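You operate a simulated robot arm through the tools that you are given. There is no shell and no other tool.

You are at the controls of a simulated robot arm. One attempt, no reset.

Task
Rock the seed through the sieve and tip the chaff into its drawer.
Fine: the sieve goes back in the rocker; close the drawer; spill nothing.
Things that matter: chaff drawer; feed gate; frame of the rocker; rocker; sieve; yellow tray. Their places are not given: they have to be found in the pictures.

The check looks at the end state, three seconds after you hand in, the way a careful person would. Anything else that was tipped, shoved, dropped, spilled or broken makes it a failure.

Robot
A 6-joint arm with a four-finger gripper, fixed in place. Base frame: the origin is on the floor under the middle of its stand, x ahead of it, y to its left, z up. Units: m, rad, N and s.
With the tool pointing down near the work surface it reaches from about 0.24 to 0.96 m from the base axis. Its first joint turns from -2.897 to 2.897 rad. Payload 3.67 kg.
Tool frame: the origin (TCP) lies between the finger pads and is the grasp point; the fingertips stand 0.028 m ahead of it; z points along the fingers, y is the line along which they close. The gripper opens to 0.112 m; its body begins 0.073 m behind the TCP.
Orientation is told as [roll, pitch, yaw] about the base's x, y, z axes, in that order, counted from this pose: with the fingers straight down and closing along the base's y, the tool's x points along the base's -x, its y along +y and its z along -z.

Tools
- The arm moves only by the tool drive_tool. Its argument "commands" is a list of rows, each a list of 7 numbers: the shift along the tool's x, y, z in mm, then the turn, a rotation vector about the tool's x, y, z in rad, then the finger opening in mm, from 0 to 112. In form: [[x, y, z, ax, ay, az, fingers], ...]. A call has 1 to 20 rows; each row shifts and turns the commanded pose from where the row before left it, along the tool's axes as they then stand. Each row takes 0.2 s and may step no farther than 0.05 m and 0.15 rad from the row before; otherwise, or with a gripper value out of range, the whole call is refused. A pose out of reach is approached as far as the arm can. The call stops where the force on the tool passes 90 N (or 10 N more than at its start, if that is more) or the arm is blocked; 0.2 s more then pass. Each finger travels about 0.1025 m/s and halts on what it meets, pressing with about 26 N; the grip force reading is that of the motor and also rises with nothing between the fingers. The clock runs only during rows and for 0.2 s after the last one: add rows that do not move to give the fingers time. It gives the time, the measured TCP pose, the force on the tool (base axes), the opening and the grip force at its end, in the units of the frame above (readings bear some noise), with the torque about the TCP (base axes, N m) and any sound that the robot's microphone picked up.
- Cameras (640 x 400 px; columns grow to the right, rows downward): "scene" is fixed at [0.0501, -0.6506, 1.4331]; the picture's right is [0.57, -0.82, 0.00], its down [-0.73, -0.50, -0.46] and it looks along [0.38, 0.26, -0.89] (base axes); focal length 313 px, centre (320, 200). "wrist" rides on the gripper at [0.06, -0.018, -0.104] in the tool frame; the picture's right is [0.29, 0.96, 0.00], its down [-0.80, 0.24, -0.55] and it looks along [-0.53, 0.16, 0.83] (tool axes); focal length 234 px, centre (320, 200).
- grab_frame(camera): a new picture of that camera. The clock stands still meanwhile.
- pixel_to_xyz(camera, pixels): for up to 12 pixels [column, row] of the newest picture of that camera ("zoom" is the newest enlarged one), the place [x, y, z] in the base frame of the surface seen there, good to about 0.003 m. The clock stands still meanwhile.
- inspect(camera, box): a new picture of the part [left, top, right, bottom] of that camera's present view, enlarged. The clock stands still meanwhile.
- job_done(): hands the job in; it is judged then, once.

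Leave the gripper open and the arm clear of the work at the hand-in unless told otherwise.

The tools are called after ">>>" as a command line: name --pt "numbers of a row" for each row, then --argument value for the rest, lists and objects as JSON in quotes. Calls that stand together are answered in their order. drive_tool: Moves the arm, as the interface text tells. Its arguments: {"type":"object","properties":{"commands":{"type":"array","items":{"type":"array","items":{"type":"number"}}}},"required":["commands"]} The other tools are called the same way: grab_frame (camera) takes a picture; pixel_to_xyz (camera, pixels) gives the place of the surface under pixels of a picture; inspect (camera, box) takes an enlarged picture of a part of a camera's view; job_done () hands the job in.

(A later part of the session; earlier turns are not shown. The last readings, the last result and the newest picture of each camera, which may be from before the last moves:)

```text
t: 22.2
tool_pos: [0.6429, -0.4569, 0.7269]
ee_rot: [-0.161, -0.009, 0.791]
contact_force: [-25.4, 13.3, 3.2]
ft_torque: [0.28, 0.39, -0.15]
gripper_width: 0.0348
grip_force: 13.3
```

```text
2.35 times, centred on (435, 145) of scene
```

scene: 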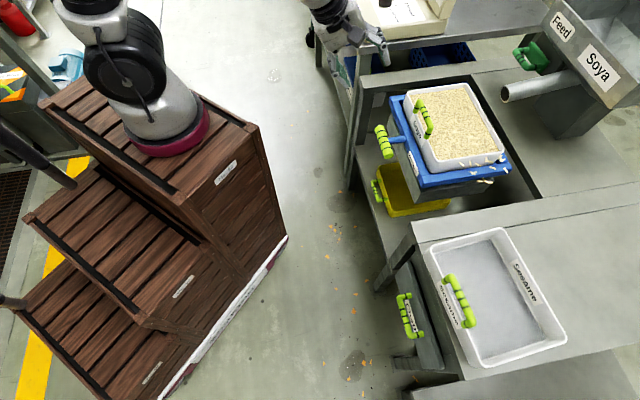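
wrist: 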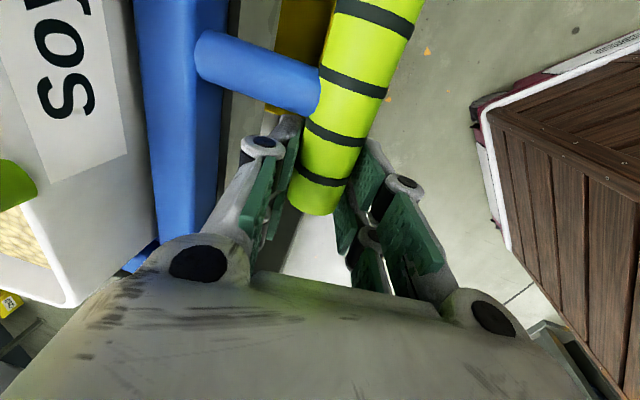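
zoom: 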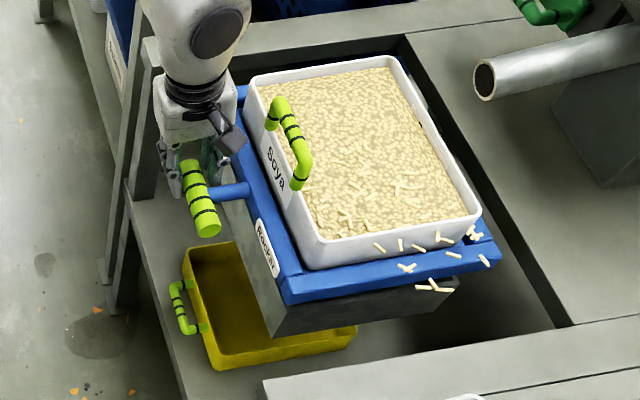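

The level seems a little lower at the right wall. The force now reads about 27 N toward the robot, so I overcorrected. I'll move back 2.5 mm and go on rocking with the same amplitude.

>>> drive_tool --pt "0 2.6 0 0 0 0 20" --pt "0 -1.3 -7.9 0 0 0 20" --pt "0 -1.0 -6 0 0 0 20" --pt "0 1.3 7.9 0 0 0 20" --pt "0 1.3 7.9 0 0 0 20" --pt "0 1.6 9.9 0 0 0 20" --pt "0 -1.3 -7.9 0 0 0 20" --pt "0 -1.3 -7.9 0 0 0 20" --pt "0 -1.6 -9.9 0 0 0 20" --pt "0 1.3 7.9 0 0 0 20" --pt "0 1.3 7.9 0 0 0 20" --pt "0 1.6 9.9 0 0 0 20" --pt "0 -1.3 -7.9 0 0 0 20" --pt "0 -1.3 -7.9 0 0 0 20" --pt "0 -1.6 -9.9 0 0 0 20" --pt "0 1.3 7.9 0 0 0 20" --pt "0 1.0 6 0 0 0 20" --pt "0 0 0 0 0 0 20"

>>> inspect --camera "scene" --box '[340, 60, 530, 230]'

>>> pixel_to_xyz --camera "zoom" --pixels '[[360, 150], [330, 100], [400, 200], [420, 150], [300, 240], [340, 200]]'

```text
t: 26.0
tool_pos: [0.6403, -0.4561, 0.727]
ee_rot: [-0.163, -0.011, 0.791]
contact_force: [-17.6, 13.1, 3.0]
ft_torque: [0.15, 0.39, -0.26]
gripper_width: 0.0315
grip_force: 10.9
```

```text
2.35 times, centred on (435, 145) of scene
```

zoom: 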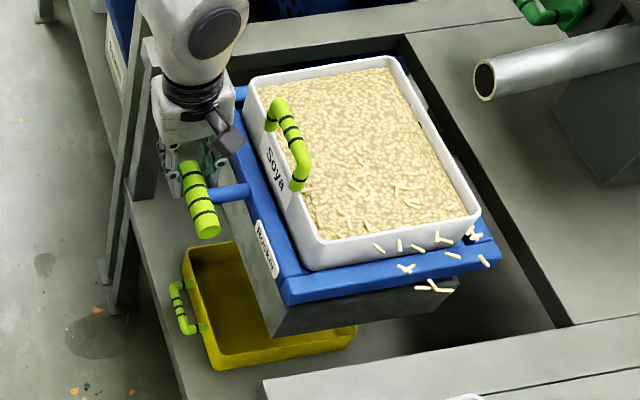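

```text
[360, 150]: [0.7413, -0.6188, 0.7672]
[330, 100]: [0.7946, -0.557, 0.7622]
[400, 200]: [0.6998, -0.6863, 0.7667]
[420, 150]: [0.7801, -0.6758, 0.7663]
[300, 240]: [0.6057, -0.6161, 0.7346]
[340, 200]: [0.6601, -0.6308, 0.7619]
```

The fill reads z ≈ 0.767 against 0.769 at first, so it has hardly changed. I'll push the bar down about 20 mm slowly, watch the force and look at the tilt at that end.

>>> drive_tool --pt "0 3.3 7.9 0 0 0 20" --pt "0 1.0 5.9 0 0 0 20" --pt "0 1.0 5.9 0 0 0 20" --pt "0 0 0 0 0 0 20"

>>> inspect --camera "scene" --box '[340, 60, 530, 230]'

>>> pixel_to_xyz --camera "zoom" --pixels '[[200, 200], [235, 190], [290, 290], [490, 255], [285, 120], [300, 180], [470, 210], [395, 62], [360, 150], [400, 200], [330, 100], [340, 200]]'

```text
t: 27.0
tool_pos: [0.6401, -0.4544, 0.7074]
ee_rot: [-0.165, -0.012, 0.792]
contact_force: [-7.6, 1.8, 6.3]
ft_torque: [-0.01, -0.17, -0.45]
gripper_width: 0.0272
grip_force: 44.8
heard: click
```

```text
2.35 times, centred on (435, 145) of scene
```

zoom: 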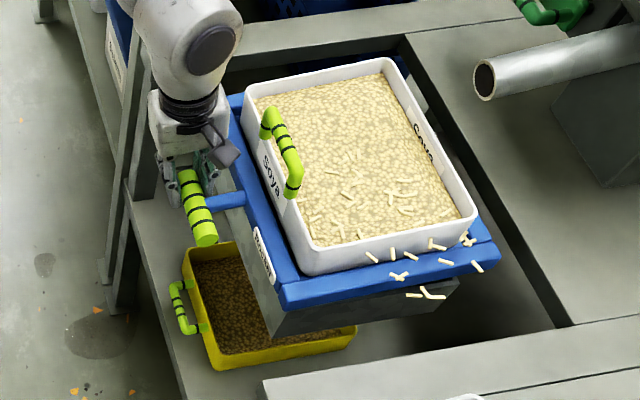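

```text
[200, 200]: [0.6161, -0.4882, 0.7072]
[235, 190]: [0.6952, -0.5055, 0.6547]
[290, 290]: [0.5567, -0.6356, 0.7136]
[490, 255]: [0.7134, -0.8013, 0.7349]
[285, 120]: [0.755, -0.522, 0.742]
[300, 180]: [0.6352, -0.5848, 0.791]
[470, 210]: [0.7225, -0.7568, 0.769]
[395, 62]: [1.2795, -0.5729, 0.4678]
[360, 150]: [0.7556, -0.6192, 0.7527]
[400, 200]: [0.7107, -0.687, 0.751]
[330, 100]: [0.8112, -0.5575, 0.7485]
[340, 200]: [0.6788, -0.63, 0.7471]
```

I heard a click at the lower end (bar at z ≈ 0.707). The yellow tray now holds seed and the sieve level fell to about 0.75, so full strokes do the sifting. Next I'll go slowly up to the other end.

>>> drive_tool --pt "0 -1.0 -6.2 0 0 0 20" --pt "0 -1.0 -6.2 0 0 0 20" --pt "0 -1.0 -6.2 0 0 0 20" --pt "0 -1.0 -6.2 0 0 0 20" --pt "0 -1.0 -6.2 0 0 0 20" --pt "0 -1.0 -6.2 0 0 0 20" --pt "0 0 0 0 0 0 20"

>>> inspect --camera "scene" --box '[340, 60, 530, 230]'

>>> pixel_to_xyz --camera "zoom" --pixels '[[200, 200], [360, 150], [400, 200], [330, 100], [340, 200], [420, 160]]'

```text
t: 28.6
tool_pos: [0.6379, -0.4536, 0.7428]
ee_rot: [-0.16, -0.011, 0.79]
contact_force: [-8.6, 9.6, -11.0]
ft_torque: [0.21, 0.3, -0.32]
gripper_width: 0.0275
grip_force: 44.8
```

```text
2.35 times, centred on (435, 145) of scene
```

zoom: 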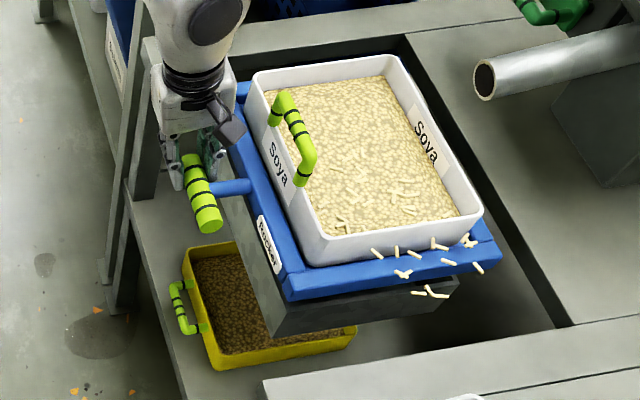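

```text
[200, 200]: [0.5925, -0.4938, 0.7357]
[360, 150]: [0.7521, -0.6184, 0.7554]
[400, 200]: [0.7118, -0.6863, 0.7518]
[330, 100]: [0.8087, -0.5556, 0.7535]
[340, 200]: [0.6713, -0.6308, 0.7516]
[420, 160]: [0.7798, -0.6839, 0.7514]
```

There was no click yet at z 0.743, with 11 N of resistance. I'll go up another 8 mm in small steps.

>>> drive_tool --pt "0 -0.6 -4 0 0 0 20" --pt "0 -0.6 -4 0 0 0 20" --pt "0 0 0 0 0 0 20"

>>> inspect --camera "scene" --box '[340, 60, 530, 230]'

>>> pixel_to_xyz --camera "zoom" --pixels '[[200, 200], [360, 150], [400, 200], [330, 100], [340, 200], [230, 187]]'

```text
t: 29.4
tool_pos: [0.6377, -0.451, 0.7506]
ee_rot: [-0.154, -0.012, 0.79]
contact_force: [-19.3, 17.9, -39.2]
ft_torque: [0.7, 0.17, -0.88]
gripper_width: 0.0278
grip_force: 45.4
```

```text
2.35 times, centred on (435, 145) of scene
```

zoom: 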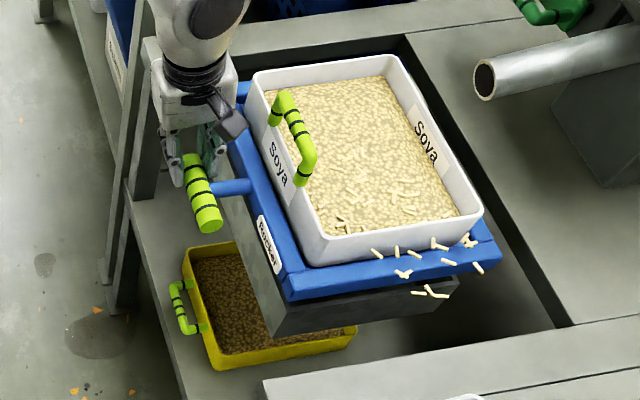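

```text
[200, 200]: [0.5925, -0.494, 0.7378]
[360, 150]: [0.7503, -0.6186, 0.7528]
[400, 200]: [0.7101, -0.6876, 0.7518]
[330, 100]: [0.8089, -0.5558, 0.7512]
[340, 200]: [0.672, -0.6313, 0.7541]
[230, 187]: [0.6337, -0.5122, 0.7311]
```

The bar did not rise any further (its top still reads about 0.738, near its starting height) while resistance grew to 39 N. So the starting position seems to be the upper stop, and the pads are sliding up the bar. I'll open a little, come down to bar height again and re-grip.

>>> drive_tool --pt "0 0 0 0 0 0 45" --pt "0 0 0 0 0 0 50" --pt "0 1.9 12 0 0 0 50" --pt "0 1.9 12 0 0 0 50" --pt "0 0 0 0 0 0 50"

>>> grab_frame --camera "wrist"

>>> inspect --camera "scene" --box '[340, 60, 530, 230]'

>>> pixel_to_xyz --camera "zoom" --pixels '[[200, 200], [230, 187], [290, 290], [490, 255], [300, 155], [310, 145], [360, 150], [400, 200], [330, 100], [340, 200], [240, 290], [230, 340]]'

```text
t: 30.6
tool_pos: [0.6393, -0.454, 0.7281]
ee_rot: [-0.163, -0.01, 0.792]
contact_force: [-0.2, 0.0, -0.6]
ft_torque: [0.0, -0.02, 0.0]
gripper_width: 0.0499
grip_force: 0.0
```

```text
taken
```

wrist: 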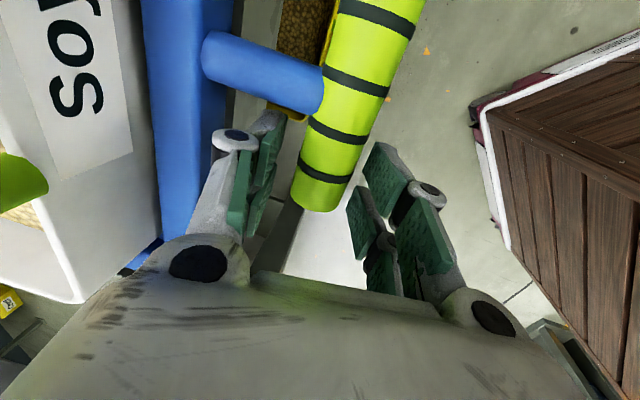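

```text
2.35 times, centred on (435, 145) of scene
```

zoom: 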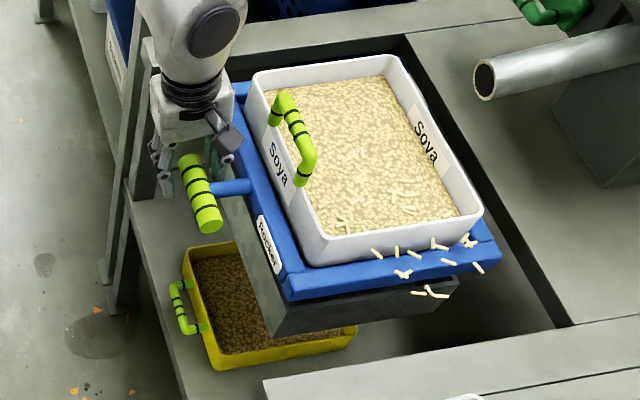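

```text
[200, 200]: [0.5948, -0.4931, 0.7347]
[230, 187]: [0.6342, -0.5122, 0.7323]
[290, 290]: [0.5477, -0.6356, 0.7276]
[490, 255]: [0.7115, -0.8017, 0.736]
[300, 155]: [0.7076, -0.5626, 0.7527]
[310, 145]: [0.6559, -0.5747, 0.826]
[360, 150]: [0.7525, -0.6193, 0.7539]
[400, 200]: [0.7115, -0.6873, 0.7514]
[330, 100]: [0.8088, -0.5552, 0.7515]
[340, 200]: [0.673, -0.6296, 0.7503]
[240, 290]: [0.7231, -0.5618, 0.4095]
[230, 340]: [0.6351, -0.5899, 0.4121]
```

The rocker sits back at its rest position, the sieve level is about 0.752 (from 0.769) and the tray holds a layer of seed. I'll re-grip here and stroke down to the click at z ≈ 0.706 and back to rest, twice, then look.

>>> drive_tool --pt "0 0 -1 0 0 0 35" --pt "0 0 0 0 0 0 20" --pt "0 0 0 0 0 0 20" --pt "0 1.0 6.9 0 0 0 20" --pt "0 1.0 6.9 0 0 0 20" --pt "0 1.0 6.9 0 0 0 20" --pt "0 0 0 0 0 0 20"

>>> inspect --camera "scene" --box '[340, 60, 530, 230]'

>>> pixel_to_xyz --camera "zoom" --pixels '[[200, 200], [230, 187], [290, 290], [490, 255], [360, 150], [400, 200], [330, 100], [340, 200], [240, 290], [230, 340]]'

```text
t: 32.2
tool_pos: [0.6413, -0.4553, 0.709]
ee_rot: [-0.164, -0.011, 0.791]
contact_force: [13.1, -6.7, 6.9]
ft_torque: [-0.1, -0.5, -0.45]
gripper_width: 0.0268
grip_force: 45.1
```

```text
2.35 times, centred on (435, 145) of scene
```

zoom: 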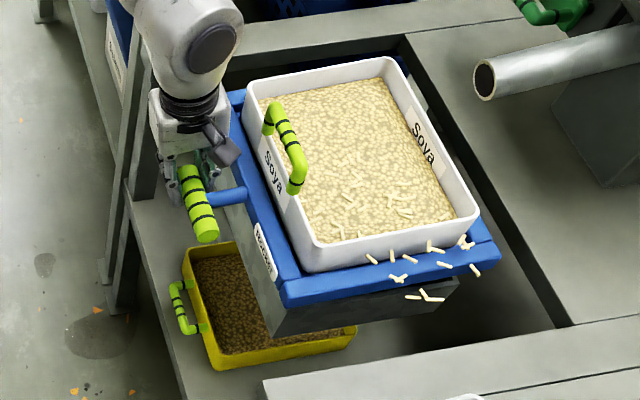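

```text
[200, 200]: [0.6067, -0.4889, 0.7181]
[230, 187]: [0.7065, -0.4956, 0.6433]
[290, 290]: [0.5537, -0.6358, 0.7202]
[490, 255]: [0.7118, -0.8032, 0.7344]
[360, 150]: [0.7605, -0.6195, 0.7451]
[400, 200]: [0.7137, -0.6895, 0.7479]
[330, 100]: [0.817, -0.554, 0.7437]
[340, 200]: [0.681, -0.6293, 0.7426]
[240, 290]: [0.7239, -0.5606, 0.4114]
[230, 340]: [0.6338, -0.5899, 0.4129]
```

There is no click yet: the bar surface reads 0.718 here, versus 0.707 at the click. I'll push on in small steps.

>>> drive_tool --pt "0 0.6 4 0 0 0 20" --pt "0 0.6 4 0 0 0 20" --pt "0 0.4 3 0 0 0 20" --pt "0 0 0 0 0 0 20"

>>> inspect --camera "scene" --box '[340, 60, 530, 230]'

>>> pixel_to_xyz --camera "zoom" --pixels '[[200, 200], [230, 187], [290, 290], [490, 255], [360, 150], [400, 200], [330, 100], [340, 200], [240, 290], [230, 340]]'

```text
t: 33.2
tool_pos: [0.6422, -0.4542, 0.6968]
ee_rot: [-0.166, -0.013, 0.791]
contact_force: [21.9, -18.7, 10.1]
ft_torque: [-0.18, -0.53, -0.19]
gripper_width: 0.027
grip_force: 45.6
heard: click
```

```text
2.35 times, centred on (435, 145) of scene
```

zoom: 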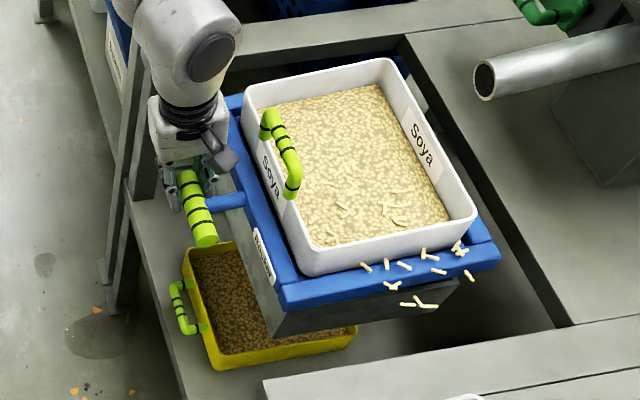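

```text
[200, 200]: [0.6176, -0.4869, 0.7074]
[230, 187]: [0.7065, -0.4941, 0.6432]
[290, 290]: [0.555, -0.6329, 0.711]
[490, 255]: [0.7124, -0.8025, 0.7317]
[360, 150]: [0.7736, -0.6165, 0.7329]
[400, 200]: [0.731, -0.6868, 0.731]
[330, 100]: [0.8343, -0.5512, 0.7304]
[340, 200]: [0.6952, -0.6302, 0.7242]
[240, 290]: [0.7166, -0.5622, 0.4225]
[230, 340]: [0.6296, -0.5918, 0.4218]
```

A click came again: the sieve level dropped to about 0.731 and the tray level rose to 0.422. I'll do another full stroke: up about 24 mm to rest, then down to the click, with a small relief of the sideways force.

>>> drive_tool --pt "0 -2.5 -6 0 0 0 20" --pt "0 -1 -6 0 0 0 20" --pt "0 -1 -6 0 0 0 20" --pt "0 -1 -6 0 0 0 20" --pt "0 0 0 0 0 0 20" --pt "0 0.7 6 0 0 0 20" --pt "0 0.7 6 0 0 0 20" --pt "0 0.7 6 0 0 0 20" --pt "0 0.7 6 0 0 0 20" --pt "0 0.5 4 0 0 0 20" --pt "0 0 0 0 0 0 20"

>>> inspect --camera "scene" --box '[340, 60, 530, 230]'

>>> pixel_to_xyz --camera "zoom" --pixels '[[200, 200], [290, 290], [490, 255], [360, 150], [400, 200], [330, 100], [340, 200], [240, 290], [230, 340]]'

```text
t: 35.6
tool_pos: [0.6429, -0.4545, 0.6925]
ee_rot: [-0.163, -0.012, 0.793]
contact_force: [7.1, 8.7, 7.8]
ft_torque: [0.04, -0.24, -0.45]
gripper_width: 0.0266
grip_force: 45.1
heard: click
```

```text
2.35 times, centred on (435, 145) of scene
```

zoom: 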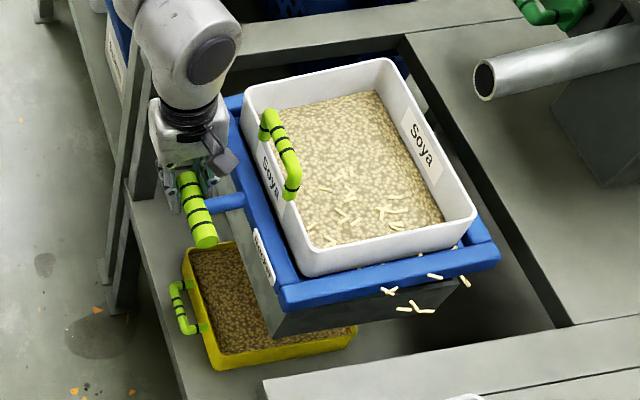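

```text
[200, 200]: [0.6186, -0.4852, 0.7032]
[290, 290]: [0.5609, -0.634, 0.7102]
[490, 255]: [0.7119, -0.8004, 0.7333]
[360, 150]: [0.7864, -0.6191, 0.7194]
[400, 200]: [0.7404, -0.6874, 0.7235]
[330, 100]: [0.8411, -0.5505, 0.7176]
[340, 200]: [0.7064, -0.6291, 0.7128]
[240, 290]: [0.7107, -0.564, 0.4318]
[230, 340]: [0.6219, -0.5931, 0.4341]
```

A click again, and the sieve level is about 0.718. The tray level reads 0.433. I'll look closely at the tray to be sure that it is not near overflowing.

>>> inspect --camera "scene" --box '[370, 150, 460, 225]'

>>> pixel_to_xyz --camera "zoom" --pixels '[[100, 70], [175, 320], [190, 345], [570, 280], [300, 320], [120, 200], [200, 200], [260, 290], [140, 100], [110, 120], [240, 325], [450, 305]]'

```text
5.33 times, centred on (415, 188) of scene
```

zoom: 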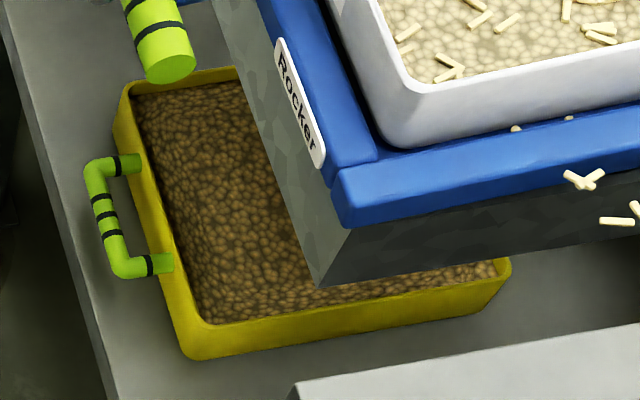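

```text
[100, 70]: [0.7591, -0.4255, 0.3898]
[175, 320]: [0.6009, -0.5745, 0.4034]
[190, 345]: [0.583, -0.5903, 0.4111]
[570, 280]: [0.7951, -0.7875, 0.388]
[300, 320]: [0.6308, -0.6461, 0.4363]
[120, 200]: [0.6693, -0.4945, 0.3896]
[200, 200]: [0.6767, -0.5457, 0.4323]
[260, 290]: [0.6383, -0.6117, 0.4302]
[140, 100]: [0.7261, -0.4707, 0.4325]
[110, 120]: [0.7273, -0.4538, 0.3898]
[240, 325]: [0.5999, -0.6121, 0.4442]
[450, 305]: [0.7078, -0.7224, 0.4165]
```

The tray's rim reads about 0.444 and its fill about 0.431, so there is room for a little more. I'll look closely into the sieve to see how much seed is left.

>>> inspect --camera "scene" --box '[405, 75, 495, 150]'

>>> inspect --camera "scene" --box '[420, 110, 490, 180]'

```text
5.33 times, centred on (450, 112) of scene
```

zoom: 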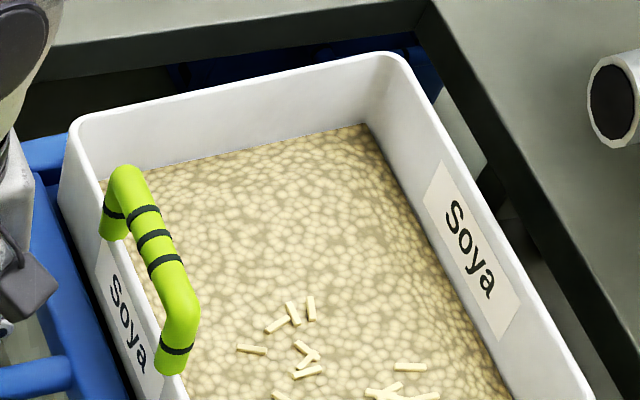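

```text
5.71 times, centred on (455, 145) of scene
```

zoom: 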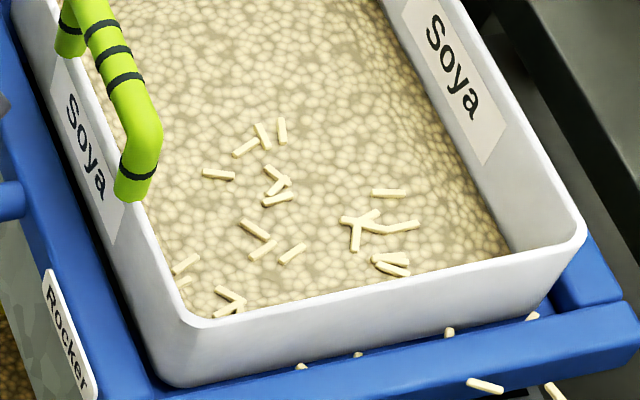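

A thin layer of seed is left. I'll do one more full stroke and check the level and the tray.

>>> drive_tool --pt "0 -1 -6 0 0 0 20" --pt "0 -1 -6 0 0 0 20" --pt "0 -1 -6 0 0 0 20" --pt "0 -1 -6 0 0 0 20" --pt "0 0 0 0 0 0 20" --pt "0 0.9 6 0 0 0 20" --pt "0 0.9 6 0 0 0 20" --pt "0 0.9 6 0 0 0 20" --pt "0 0.9 6 0 0 0 20" --pt "0 0 0 0 0 0 20"

>>> inspect --camera "scene" --box '[340, 60, 530, 230]'

>>> pixel_to_xyz --camera "zoom" --pixels '[[200, 200], [290, 290], [490, 255], [360, 150], [400, 200], [330, 100], [340, 200], [240, 290], [230, 340]]'

```text
t: 37.8
tool_pos: [0.6418, -0.4552, 0.6919]
ee_rot: [-0.163, -0.011, 0.792]
contact_force: [-12.6, 17.5, 6.2]
ft_torque: [-0.01, -0.11, -0.51]
gripper_width: 0.0268
grip_force: 45.0
heard: click
```

```text
2.35 times, centred on (435, 145) of scene
```

zoom: 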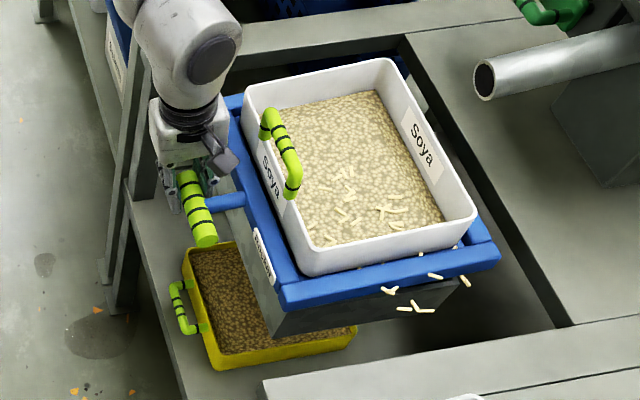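

```text
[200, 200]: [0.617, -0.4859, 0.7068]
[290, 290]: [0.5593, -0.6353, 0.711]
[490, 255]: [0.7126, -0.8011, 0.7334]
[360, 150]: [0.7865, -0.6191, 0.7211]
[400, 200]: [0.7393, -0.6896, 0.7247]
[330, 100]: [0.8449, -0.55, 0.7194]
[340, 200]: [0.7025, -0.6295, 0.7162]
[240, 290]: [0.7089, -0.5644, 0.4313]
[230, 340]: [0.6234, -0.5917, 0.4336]
```

A click, but the levels did not change. My up-stroke was only 24 mm, so it may not have reached the rest stop. I'll repeat with a 30 mm up-stroke and look at the top as well.

>>> drive_tool --pt "0 -1 -6 0 0 0 20" --pt "0 -1 -6 0 0 0 20" --pt "0 -1 -6 0 0 0 20" --pt "0 -1 -6 0 0 0 20" --pt "0 -1 -6 0 0 0 20" --pt "0 0 0 0 0 0 20"

>>> inspect --camera "scene" --box '[340, 60, 530, 230]'

>>> pixel_to_xyz --camera "zoom" --pixels '[[200, 200], [290, 290], [490, 255], [360, 150], [400, 200], [330, 100], [340, 200], [240, 290], [230, 340]]'

```text
t: 39.2
tool_pos: [0.6422, -0.4547, 0.7238]
ee_rot: [-0.161, -0.01, 0.791]
contact_force: [-19.6, 36.1, 3.8]
ft_torque: [0.33, -0.17, -0.74]
gripper_width: 0.0269
grip_force: 44.8
```

```text
2.35 times, centred on (435, 145) of scene
```

zoom: 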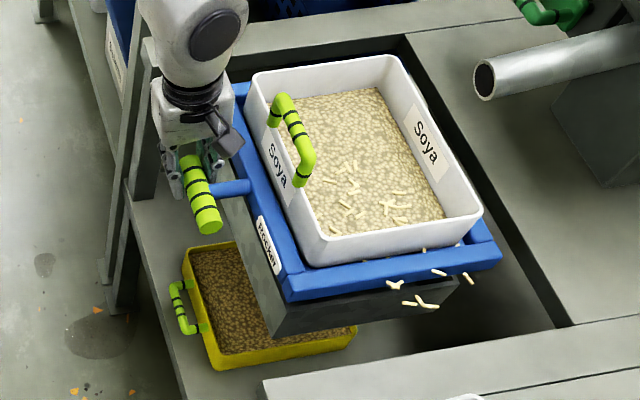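

```text
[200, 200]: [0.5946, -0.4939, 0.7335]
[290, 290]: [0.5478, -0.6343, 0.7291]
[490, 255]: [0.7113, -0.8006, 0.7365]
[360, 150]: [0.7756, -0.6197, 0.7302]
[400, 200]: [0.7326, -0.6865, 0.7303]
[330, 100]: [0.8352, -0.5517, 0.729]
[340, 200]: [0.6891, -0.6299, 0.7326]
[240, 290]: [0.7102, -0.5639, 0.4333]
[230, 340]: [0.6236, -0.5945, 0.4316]
```

At rest the fill now reads z ≈ 0.730, which is about mesh height (rim 0.78 minus 50 mm as on the other sieve). To be sure that no more passes, I'll do one more full down stroke, return to rest, and compare.

>>> drive_tool --pt "0 2.5 6 0 0 0 20" --pt "0 0.9 6 0 0 0 20" --pt "0 0.9 6 0 0 0 20" --pt "0 0.9 6 0 0 0 20" --pt "0 0.9 6 0 0 0 20" --pt "0 0.2 1.5 0 0 0 20" --pt "0 0 0 0 0 0 20"

>>> inspect --camera "scene" --box '[340, 60, 530, 230]'

>>> pixel_to_xyz --camera "zoom" --pixels '[[200, 200], [290, 290], [490, 255], [360, 150], [400, 200], [330, 100], [340, 200], [240, 290], [230, 340]]'

```text
t: 40.8
tool_pos: [0.6428, -0.4559, 0.6915]
ee_rot: [-0.163, -0.011, 0.79]
contact_force: [-12.6, 14.0, 6.5]
ft_torque: [0.08, -0.16, -0.53]
gripper_width: 0.0265
grip_force: 44.7
heard: click
```

```text
2.35 times, centred on (435, 145) of scene
```

zoom: 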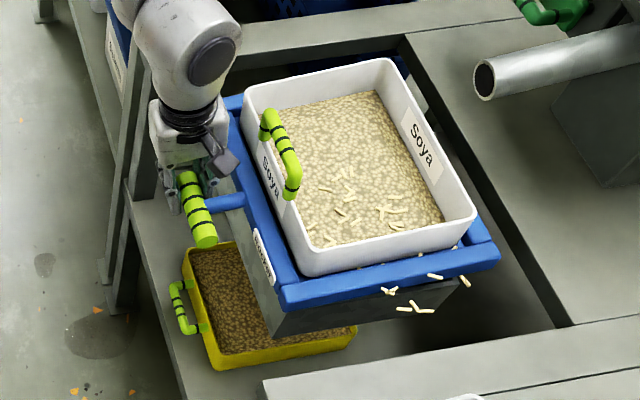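

```text
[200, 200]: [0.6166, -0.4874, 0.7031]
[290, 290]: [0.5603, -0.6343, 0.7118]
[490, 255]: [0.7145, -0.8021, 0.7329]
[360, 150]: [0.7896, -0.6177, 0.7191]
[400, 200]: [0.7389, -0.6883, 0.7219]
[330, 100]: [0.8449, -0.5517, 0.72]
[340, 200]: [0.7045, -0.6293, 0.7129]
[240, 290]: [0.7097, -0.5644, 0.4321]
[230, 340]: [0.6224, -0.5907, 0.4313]
```

Nothing changes any more, so the seed is through. I'll bring the rocker back to its rest position, open the fingers and retreat upward along the tool axis.

>>> drive_tool --pt "0 -1 -6 0 0 0 20" --pt "0 -1 -6 0 0 0 20" --pt "0 -1 -6 0 0 0 20" --pt "0 -1 -6 0 0 0 20" --pt "0 -1 -6 0 0 0 20" --pt "0 1.5 -1.5 0 0 0 20" --pt "0 0 0 0 0 0 35" --pt "0 0 0 0 0 0 55" --pt "0 0 0 0 0 0 55"

>>> inspect --camera "scene" --box '[340, 60, 530, 230]'

```text
t: 42.8
tool_pos: [0.641, -0.4536, 0.7227]
ee_rot: [-0.164, -0.011, 0.793]
contact_force: [-0.1, -0.2, -0.8]
ft_torque: [0.0, -0.01, 0.03]
gripper_width: 0.0549
grip_force: 0.1
```

```text
2.35 times, centred on (435, 145) of scene
```

zoom: 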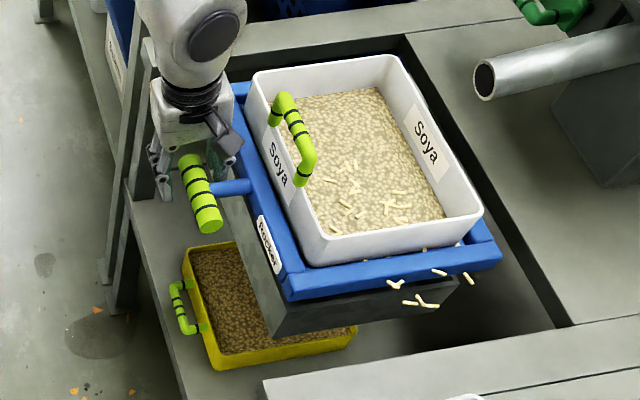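

The rocker is at rest and the fingers are open. I'll retreat upward, then look into the sieve with the wrist camera.

>>> drive_tool --pt "0 0 -25 0 0 0 55" --pt "0 0 -35 0 0 0 55" --pt "0 0 -40 0 0 0 55" --pt "0 0 -40 0 0 0 55" --pt "0 0 -40 0 0 0 55" --pt "0 0 -40 0 0 0 55"

>>> grab_frame --camera "wrist"

>>> inspect --camera "wrist" --box '[150, 0, 450, 180]'

```text
t: 44.2
tool_pos: [0.6138, -0.43, 0.9398]
ee_rot: [-0.16, -0.01, 0.789]
contact_force: [-0.3, 0.2, -0.3]
ft_torque: [0.03, 0.05, 0.0]
gripper_width: 0.0549
grip_force: 0.0
```

```text
taken
```

wrist: 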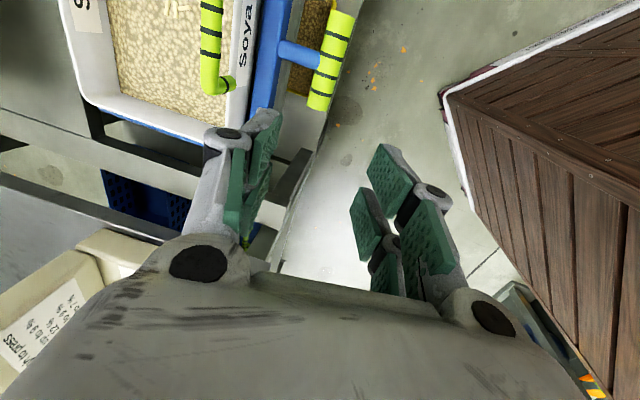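

```text
2.13 times, centred on (300, 90) of wrist
```

zoom: 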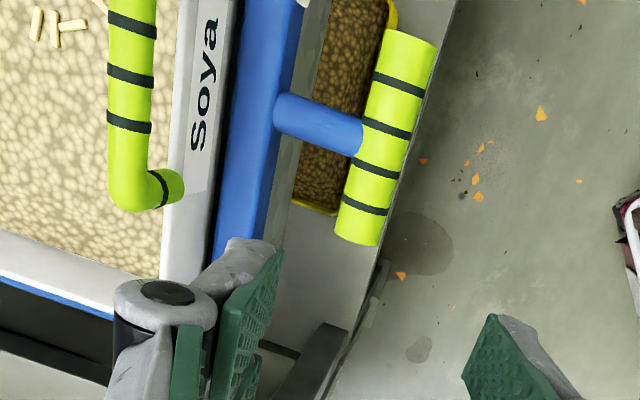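

What remains in the sieve is a thin layer with the straw pieces. I'll straighten the tool and travel sideways at z 0.94, in front of the tables, to above the chaff drawer's handle.

>>> drive_tool --pt "0 0 0 -0.08 0 0 55" --pt "0 0 0 -0.08 0 0 55" --pt "44.3 3.5 0 0 0 0 70" --pt "44.3 3.5 0 0 0 0 70" --pt "44.3 3.5 0 0 0 0 70" --pt "44.3 3.5 0 0 0 0 70" --pt "44.3 3.5 0 0 0 0 70" --pt "44.3 3.5 0 0 0 0 70" --pt "44.3 3.5 0 0 0 0 70" --pt "44.3 3.5 0 0 0 0 70" --pt "44.3 3.5 0 0 0 0 70" --pt "44.3 3.5 0 0 0 0 70" --pt "44.3 3.5 0 0 0 0 70"

>>> grab_frame --camera "wrist"

>>> grab_frame --camera "scene"

```text
t: 47.0
tool_pos: [0.2429, -0.75, 0.9345]
ee_rot: [-0.003, -0.011, 0.795]
contact_force: [1.2, -0.1, 0.4]
ft_torque: [-0.02, 0.04, 0.0]
gripper_width: 0.0701
grip_force: 0.0
```

```text
taken
```

wrist: 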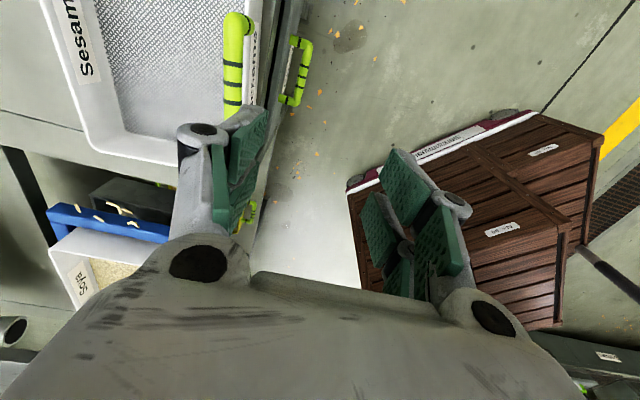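

```text
taken
```

scene: 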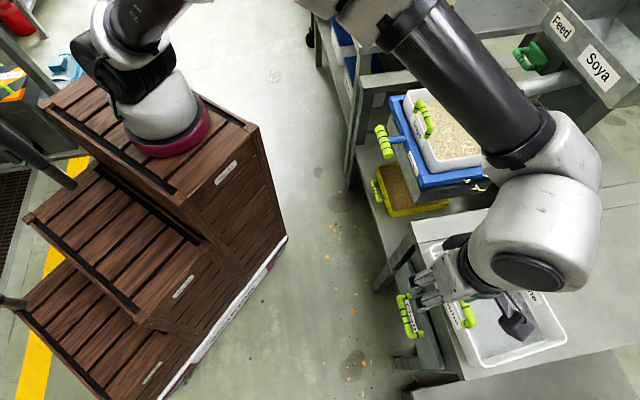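

In the scene view the forearm passes over the rocker side and the wrist over the second table. I'll check how high these links are above the things below.

>>> pixel_to_xyz --camera "scene" --pixels '[[400, 20], [450, 80], [520, 140], [560, 150], [540, 230], [530, 270], [460, 270], [515, 315], [430, 270], [180, 10], [150, 70], [590, 190]]'

>>> inspect --camera "wrist" --box '[200, 0, 340, 220]'

```text
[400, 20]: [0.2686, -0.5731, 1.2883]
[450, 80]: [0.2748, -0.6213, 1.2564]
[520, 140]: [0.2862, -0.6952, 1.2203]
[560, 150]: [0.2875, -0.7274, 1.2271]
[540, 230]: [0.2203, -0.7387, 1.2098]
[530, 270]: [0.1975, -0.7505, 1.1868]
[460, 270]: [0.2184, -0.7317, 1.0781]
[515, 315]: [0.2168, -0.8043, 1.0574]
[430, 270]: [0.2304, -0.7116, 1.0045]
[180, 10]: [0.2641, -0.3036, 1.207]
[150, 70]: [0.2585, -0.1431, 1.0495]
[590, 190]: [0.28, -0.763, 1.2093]
```

```text
1.82 times, centred on (270, 110) of wrist
```

zoom: 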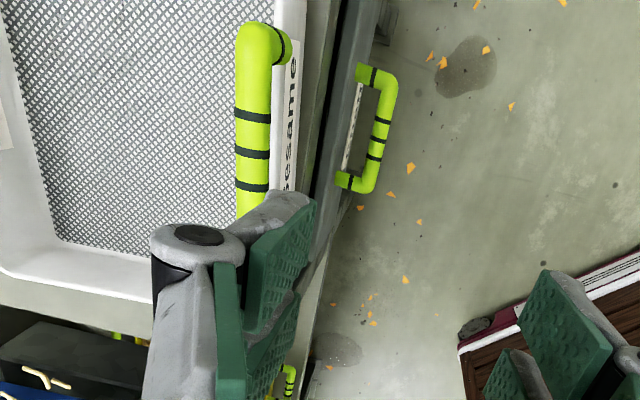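

All links are above z 1.05, so there is no hazard. I'll measure the drawer handle in this enlarged view: bar, posts, panel.

>>> pixel_to_xyz --camera "zoom" --pixels '[[386, 80], [381, 130], [370, 185], [362, 72], [345, 180], [374, 130], [389, 130], [360, 130], [345, 130], [340, 60], [330, 200], [300, 230]]'

>>> inspect --camera "wrist" --box '[260, 10, 330, 130]'

```text
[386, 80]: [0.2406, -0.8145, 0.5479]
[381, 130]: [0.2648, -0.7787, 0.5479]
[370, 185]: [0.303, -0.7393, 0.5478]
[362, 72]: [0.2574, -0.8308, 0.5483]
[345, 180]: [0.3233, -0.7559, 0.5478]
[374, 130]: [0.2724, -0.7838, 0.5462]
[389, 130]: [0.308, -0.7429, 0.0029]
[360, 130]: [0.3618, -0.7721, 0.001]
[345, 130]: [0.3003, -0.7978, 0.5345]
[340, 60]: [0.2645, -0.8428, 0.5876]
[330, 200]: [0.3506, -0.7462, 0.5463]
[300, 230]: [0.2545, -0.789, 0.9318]
```

```text
3.33 times, centred on (295, 70) of wrist
```

zoom: 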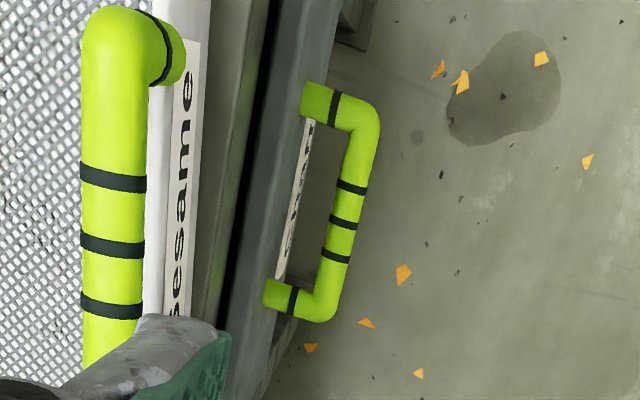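

The drawer bar is at u ≈ 0.740, top z 0.548, and the panel face at u ≈ 0.777, leaving about 28 mm behind the bar. I'll measure the thickness of the inner finger to see whether it fits there.

>>> inspect --camera "wrist" --box '[160, 90, 290, 250]'

>>> pixel_to_xyz --camera "zoom" --pixels '[[250, 55], [200, 65], [160, 100], [195, 110], [115, 120], [195, 145], [230, 150], [265, 60], [265, 100], [220, 200], [255, 210], [175, 170]]'

```text
2.50 times, centred on (225, 170) of wrist
```

zoom: 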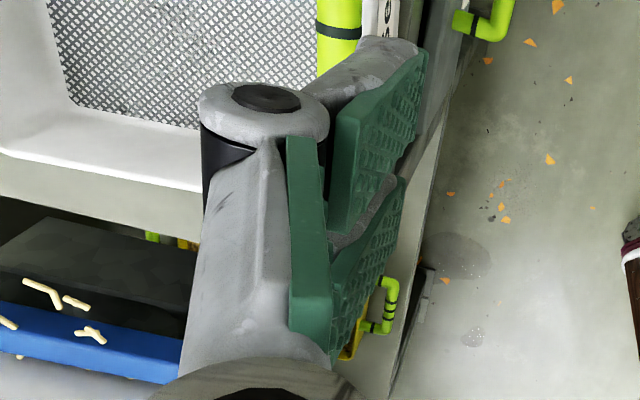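

```text
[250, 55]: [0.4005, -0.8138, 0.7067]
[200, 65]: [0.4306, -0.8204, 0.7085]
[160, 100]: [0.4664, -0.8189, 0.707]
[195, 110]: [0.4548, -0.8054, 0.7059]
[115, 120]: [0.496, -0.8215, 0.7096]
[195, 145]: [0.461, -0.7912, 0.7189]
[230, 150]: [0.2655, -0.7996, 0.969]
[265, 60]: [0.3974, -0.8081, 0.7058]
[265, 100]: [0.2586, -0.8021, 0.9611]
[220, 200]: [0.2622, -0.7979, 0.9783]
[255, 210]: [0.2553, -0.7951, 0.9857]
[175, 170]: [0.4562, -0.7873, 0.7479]
```

I'll query again with the right places in this enlarged view: boss edges at (205,110) and (325,115), finger tip back at (365,42), pad at (420,60).

>>> pixel_to_xyz --camera "zoom" --pixels '[[205, 108], [322, 115], [262, 98], [320, 90], [370, 42], [415, 45], [424, 65], [340, 115], [360, 110], [335, 200], [310, 145], [300, 250]]'

```text
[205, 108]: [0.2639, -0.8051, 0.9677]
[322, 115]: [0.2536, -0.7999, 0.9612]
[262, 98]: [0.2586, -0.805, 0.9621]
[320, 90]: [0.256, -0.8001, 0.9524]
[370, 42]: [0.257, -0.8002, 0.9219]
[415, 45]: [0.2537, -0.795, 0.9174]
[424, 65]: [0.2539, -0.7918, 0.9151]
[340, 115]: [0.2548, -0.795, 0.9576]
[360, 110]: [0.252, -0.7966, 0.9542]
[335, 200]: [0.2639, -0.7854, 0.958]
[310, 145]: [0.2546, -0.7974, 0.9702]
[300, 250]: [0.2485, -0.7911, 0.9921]
```

The inner finger is about 13 mm thick at the tip and about 21 mm at the knuckle. It would fit behind the bar, but upright the palm would come close to the table edge (u ≈ 0.79) and the Sesame handle (u ≈ 0.78, z up to 0.81). I want the gripper tilted with its body toward the robot, so I'll back off to open air and test how far the tilt can go here.

>>> drive_tool --pt "0 40 0 0 0 0 70" --pt "0 40 0 0 0 0 70" --pt "0 0 0 0.14 0 0 70" --pt "0 0 0 0.14 0 0 70" --pt "0 0 0 0.14 0 0 70" --pt "0 0 0 0.14 0 0 70" --pt "0 0 0 0.14 0 0 70" --pt "0 0 0 0.14 0 0 70" --pt "0 0 0 0.14 0 0 70"

>>> grab_frame --camera "scene"

```text
t: 49.0
tool_pos: [0.1856, -0.6949, 0.9336]
ee_rot: [-0.491, -0.011, 0.792]
contact_force: [-0.1, 0.0, -0.5]
ft_torque: [0.01, 0.0, -0.01]
gripper_width: 0.07
grip_force: 0.0
out of reach, approached as far as the arm can: row 6, 7, 8, 9
```

```text
taken
```

scene: 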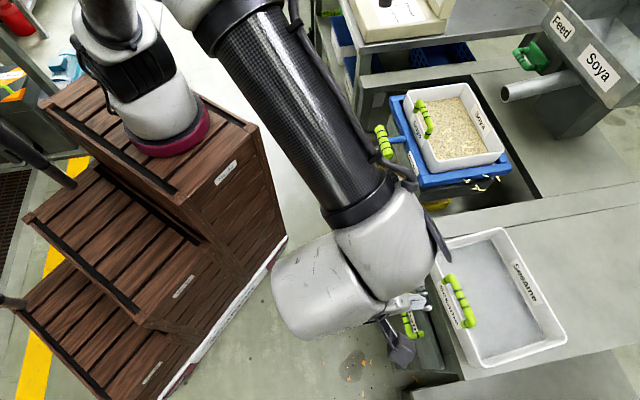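

The tilt toward the table again stops near 0.49 rad. I'll return to upright and test the sideways tilt that I'd need for tipping (fingers toward -v), still in open air.

>>> drive_tool --pt "0 0 0 -0.123 0 0 70" --pt "0 0 0 -0.123 0 0 70" --pt "0 0 0 -0.123 0 0 70" --pt "0 0 0 -0.123 0 0 70" --pt "0 0 0 0 0.14 0 70" --pt "0 0 0 0 0.14 0 70" --pt "0 0 0 0 0.14 0 70" --pt "0 0 0 0 0.14 0 70" --pt "0 0 0 0 0.14 0 70" --pt "0 0 0 0 0.14 0 70" --pt "0 0 0 0 0.14 0 70" --pt "0 0 0 0 0.14 0 70" --pt "0 0 0 0 0.14 0 70"

>>> grab_frame --camera "scene"

```text
t: 51.8
tool_pos: [0.1873, -0.6933, 0.9351]
ee_rot: [-0.003, 1.248, 0.791]
contact_force: [-0.2, -0.3, 0.0]
ft_torque: [-0.01, 0.04, 0.02]
gripper_width: 0.07
grip_force: 0.0
```

```text
taken
```

scene: 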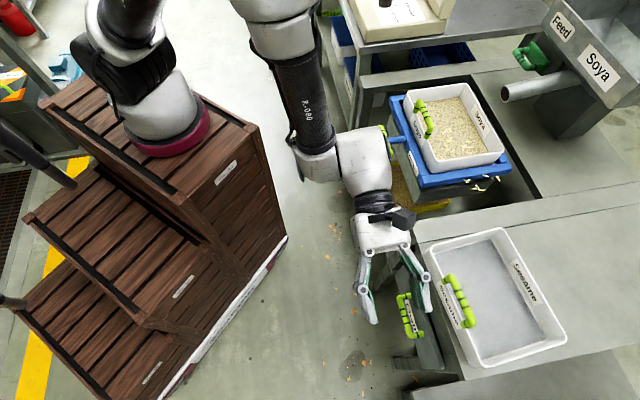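

The sideways tilt works well (1.25 rad, fingers along -v), which is what I need for tipping. From here, swinging the yaw by +90° may bring the tool to point at the table horizontally, so I'll test this in open air.

>>> drive_tool --pt "0 0 0 0.1327 0 -0.0444 70" --pt "0 0 0 0.1327 0 -0.0444 70" --pt "0 0 0 0.1327 0 -0.0444 70" --pt "0 0 0 0.1327 0 -0.0444 70" --pt "0 0 0 0.1327 0 -0.0444 70" --pt "0 0 0 0.1327 0 -0.0444 70" --pt "0 0 0 0.1327 0 -0.0444 70" --pt "0 0 0 0.1327 0 -0.0444 70" --pt "0 0 0 0.1327 0 -0.0444 70" --pt "0 0 0 0.1327 0 -0.0444 70" --pt "0 0 0 0.1327 0 -0.0444 70"

>>> grab_frame --camera "scene"

>>> grab_frame --camera "wrist"

```text
t: 54.2
tool_pos: [0.1992, -0.6978, 0.9353]
ee_rot: [0.012, 1.249, 1.211]
contact_force: [0.2, 0.0, -0.6]
ft_torque: [-0.02, 0.02, -0.01]
gripper_width: 0.0698
grip_force: 0.0
out of reach, approached as far as the arm can: row 3, 4, 5, 6, 7, 8, 9, 10, 11
```

```text
taken
```

scene: 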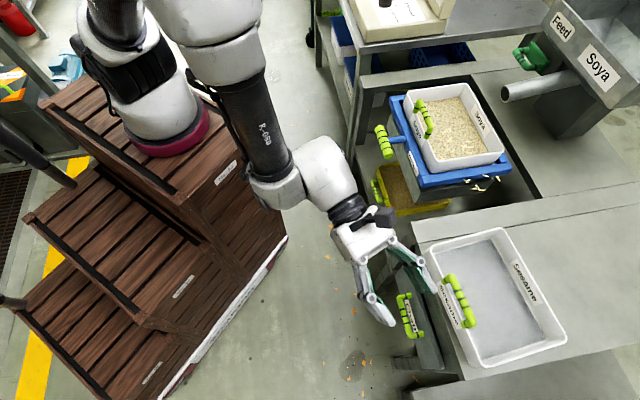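

```text
taken
```

wrist: 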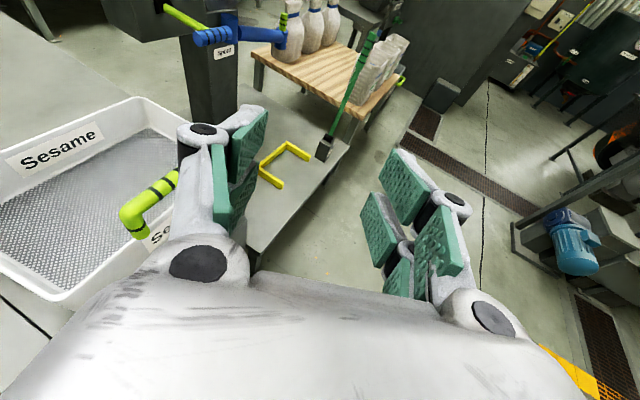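

That swing stops at yaw 1.21, so pointing straight at the table horizontally is not available. A moderate tilt should do. I'll measure the width of the gripper's white palm block and of the wrist from this scene view.

>>> inspect --camera "scene" --box '[280, 120, 440, 340]'

>>> pixel_to_xyz --camera "scene" --pixels '[[335, 232], [350, 258], [392, 235], [362, 240], [330, 205], [368, 205], [325, 180], [395, 215], [352, 262], [275, 190], [300, 160], [350, 165]]'

```text
1.82 times, centred on (360, 230) of scene
```

zoom: 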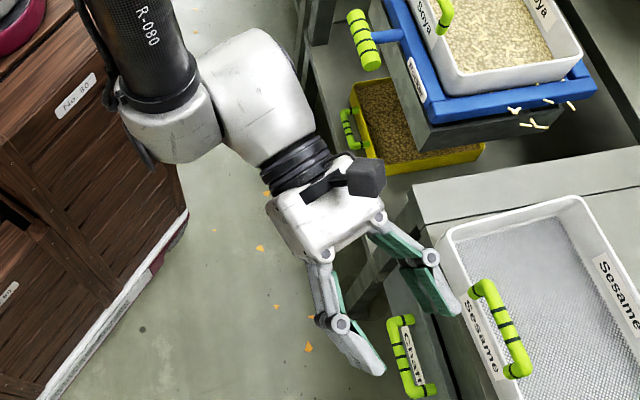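

```text
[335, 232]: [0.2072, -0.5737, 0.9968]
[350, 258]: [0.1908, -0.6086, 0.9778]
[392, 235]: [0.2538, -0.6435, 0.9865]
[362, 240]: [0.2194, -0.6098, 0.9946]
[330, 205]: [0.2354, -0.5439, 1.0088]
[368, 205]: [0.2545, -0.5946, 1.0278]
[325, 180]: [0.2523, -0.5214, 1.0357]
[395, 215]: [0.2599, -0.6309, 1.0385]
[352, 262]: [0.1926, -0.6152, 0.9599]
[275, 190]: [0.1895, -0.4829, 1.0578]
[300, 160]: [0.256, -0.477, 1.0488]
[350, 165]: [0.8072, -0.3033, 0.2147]
```

The palm block is only about 72–76 mm wide. With a tilt of 0.3 rad or more, the wrist will stay clear of the table edge and the Sesame handle. I'll return to upright, tilt 0.35 rad, and lower in front of the drawer handle in open air.

>>> drive_tool --pt "0 0 0 -0.1327 0 0.0444 60" --pt "0 0 0 -0.1327 0 0.0444 60" --pt "0 0 0 -0.1327 0 0.0444 60" --pt "0 0 0 0 -0.139 0 60" --pt "0 0 0 0 -0.139 0 60" --pt "0 0 0 0 -0.139 0 60" --pt "0 0 0 0 -0.139 0 60" --pt "0 0 0 0 -0.139 0 60" --pt "0 0 0 0 -0.139 0 60" --pt "0 0 0 0 -0.139 0 60" --pt "0 0 0 0 -0.139 0 60" --pt "0 0 0 0 -0.137 0 60"

```text
t: 56.8
tool_pos: [0.2003, -0.6977, 0.9353]
ee_rot: [0.003, 0.0, 0.782]
contact_force: [0.0, 1.0, -0.1]
ft_torque: [-0.02, 0.04, 0.02]
gripper_width: 0.0601
grip_force: 0.1
```

Upright again. I'll lower to z ≈ 0.72 in front of the drawer, then tilt 0.35 rad toward it.

>>> drive_tool --pt "0 -5 43 0 0 0 60" --pt "0 -5 43 0 0 0 60" --pt "0 -5 43 0 0 0 60" --pt "0 -5 43 0 0 0 60" --pt "0 -5 43 0 0 0 60" --pt "0 0 0 0.117 0 0 60" --pt "0 0 0 0.117 0 0 60" --pt "0 0 0 0.117 0 0 60"

>>> grab_frame --camera "wrist"

>>> grab_frame --camera "scene"

```text
t: 58.6
tool_pos: [0.2163, -0.7139, 0.721]
ee_rot: [-0.347, 0.002, 0.78]
contact_force: [1.2, -0.3, 0.0]
ft_torque: [-0.03, 0.04, -0.02]
gripper_width: 0.0601
grip_force: 0.0
```

```text
taken
```

wrist: 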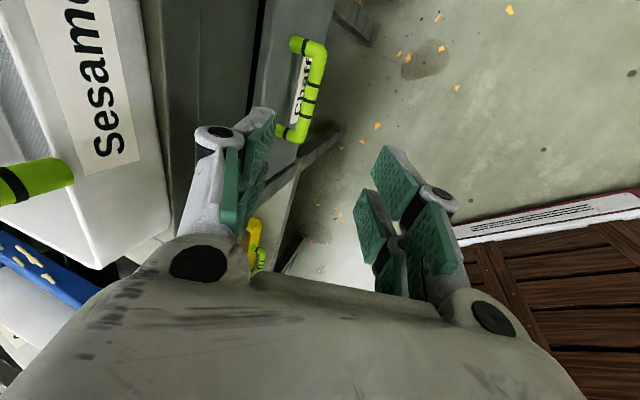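

```text
taken
```

scene: 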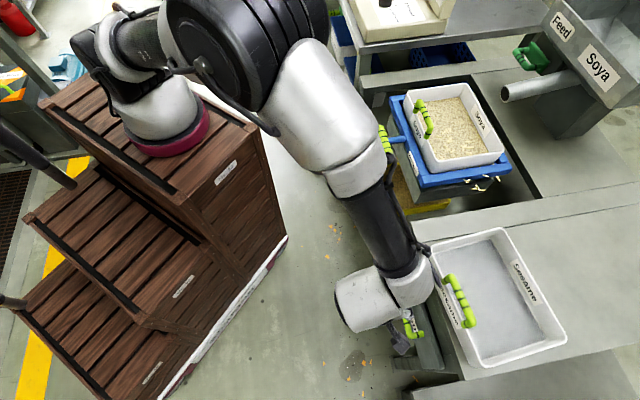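

The tilt of 0.347 rad holds at z 0.721. I'll check the wrist housing's height near the Sesame sieve, and measure the drawer handle again from this nearer view.

>>> pixel_to_xyz --camera "scene" --pixels '[[420, 250], [415, 285], [430, 280], [365, 300], [400, 340], [385, 230]]'

>>> inspect --camera "wrist" --box '[240, 20, 360, 160]'

>>> pixel_to_xyz --camera "wrist" --pixels '[[318, 60], [314, 80], [309, 105], [302, 130], [296, 45], [284, 132], [298, 90], [275, 60], [262, 60], [255, 80], [324, 60], [300, 80]]'

```text
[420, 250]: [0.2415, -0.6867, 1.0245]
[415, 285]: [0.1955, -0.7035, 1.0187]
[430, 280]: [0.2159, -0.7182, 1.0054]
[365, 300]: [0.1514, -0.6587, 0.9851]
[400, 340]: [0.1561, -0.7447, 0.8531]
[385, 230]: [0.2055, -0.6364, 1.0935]
```

```text
2.86 times, centred on (300, 90) of wrist
```

zoom: 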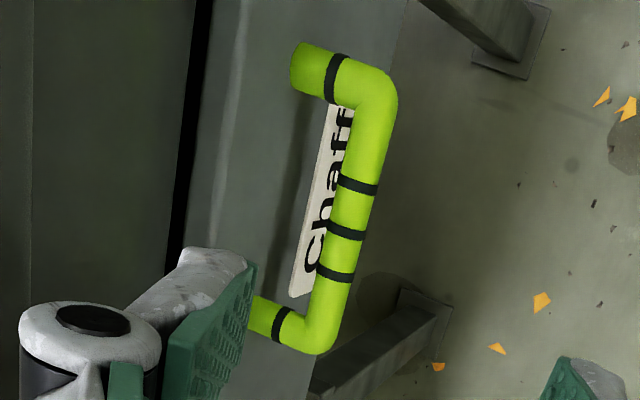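

```text
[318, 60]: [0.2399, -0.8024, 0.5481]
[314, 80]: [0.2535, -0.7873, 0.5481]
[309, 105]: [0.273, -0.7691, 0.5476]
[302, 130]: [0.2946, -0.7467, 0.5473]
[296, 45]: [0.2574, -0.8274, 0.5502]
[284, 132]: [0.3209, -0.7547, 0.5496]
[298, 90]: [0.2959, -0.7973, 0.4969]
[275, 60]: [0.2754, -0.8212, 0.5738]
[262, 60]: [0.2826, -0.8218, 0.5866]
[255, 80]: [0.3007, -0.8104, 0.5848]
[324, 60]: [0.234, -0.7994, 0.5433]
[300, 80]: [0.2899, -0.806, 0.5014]
```

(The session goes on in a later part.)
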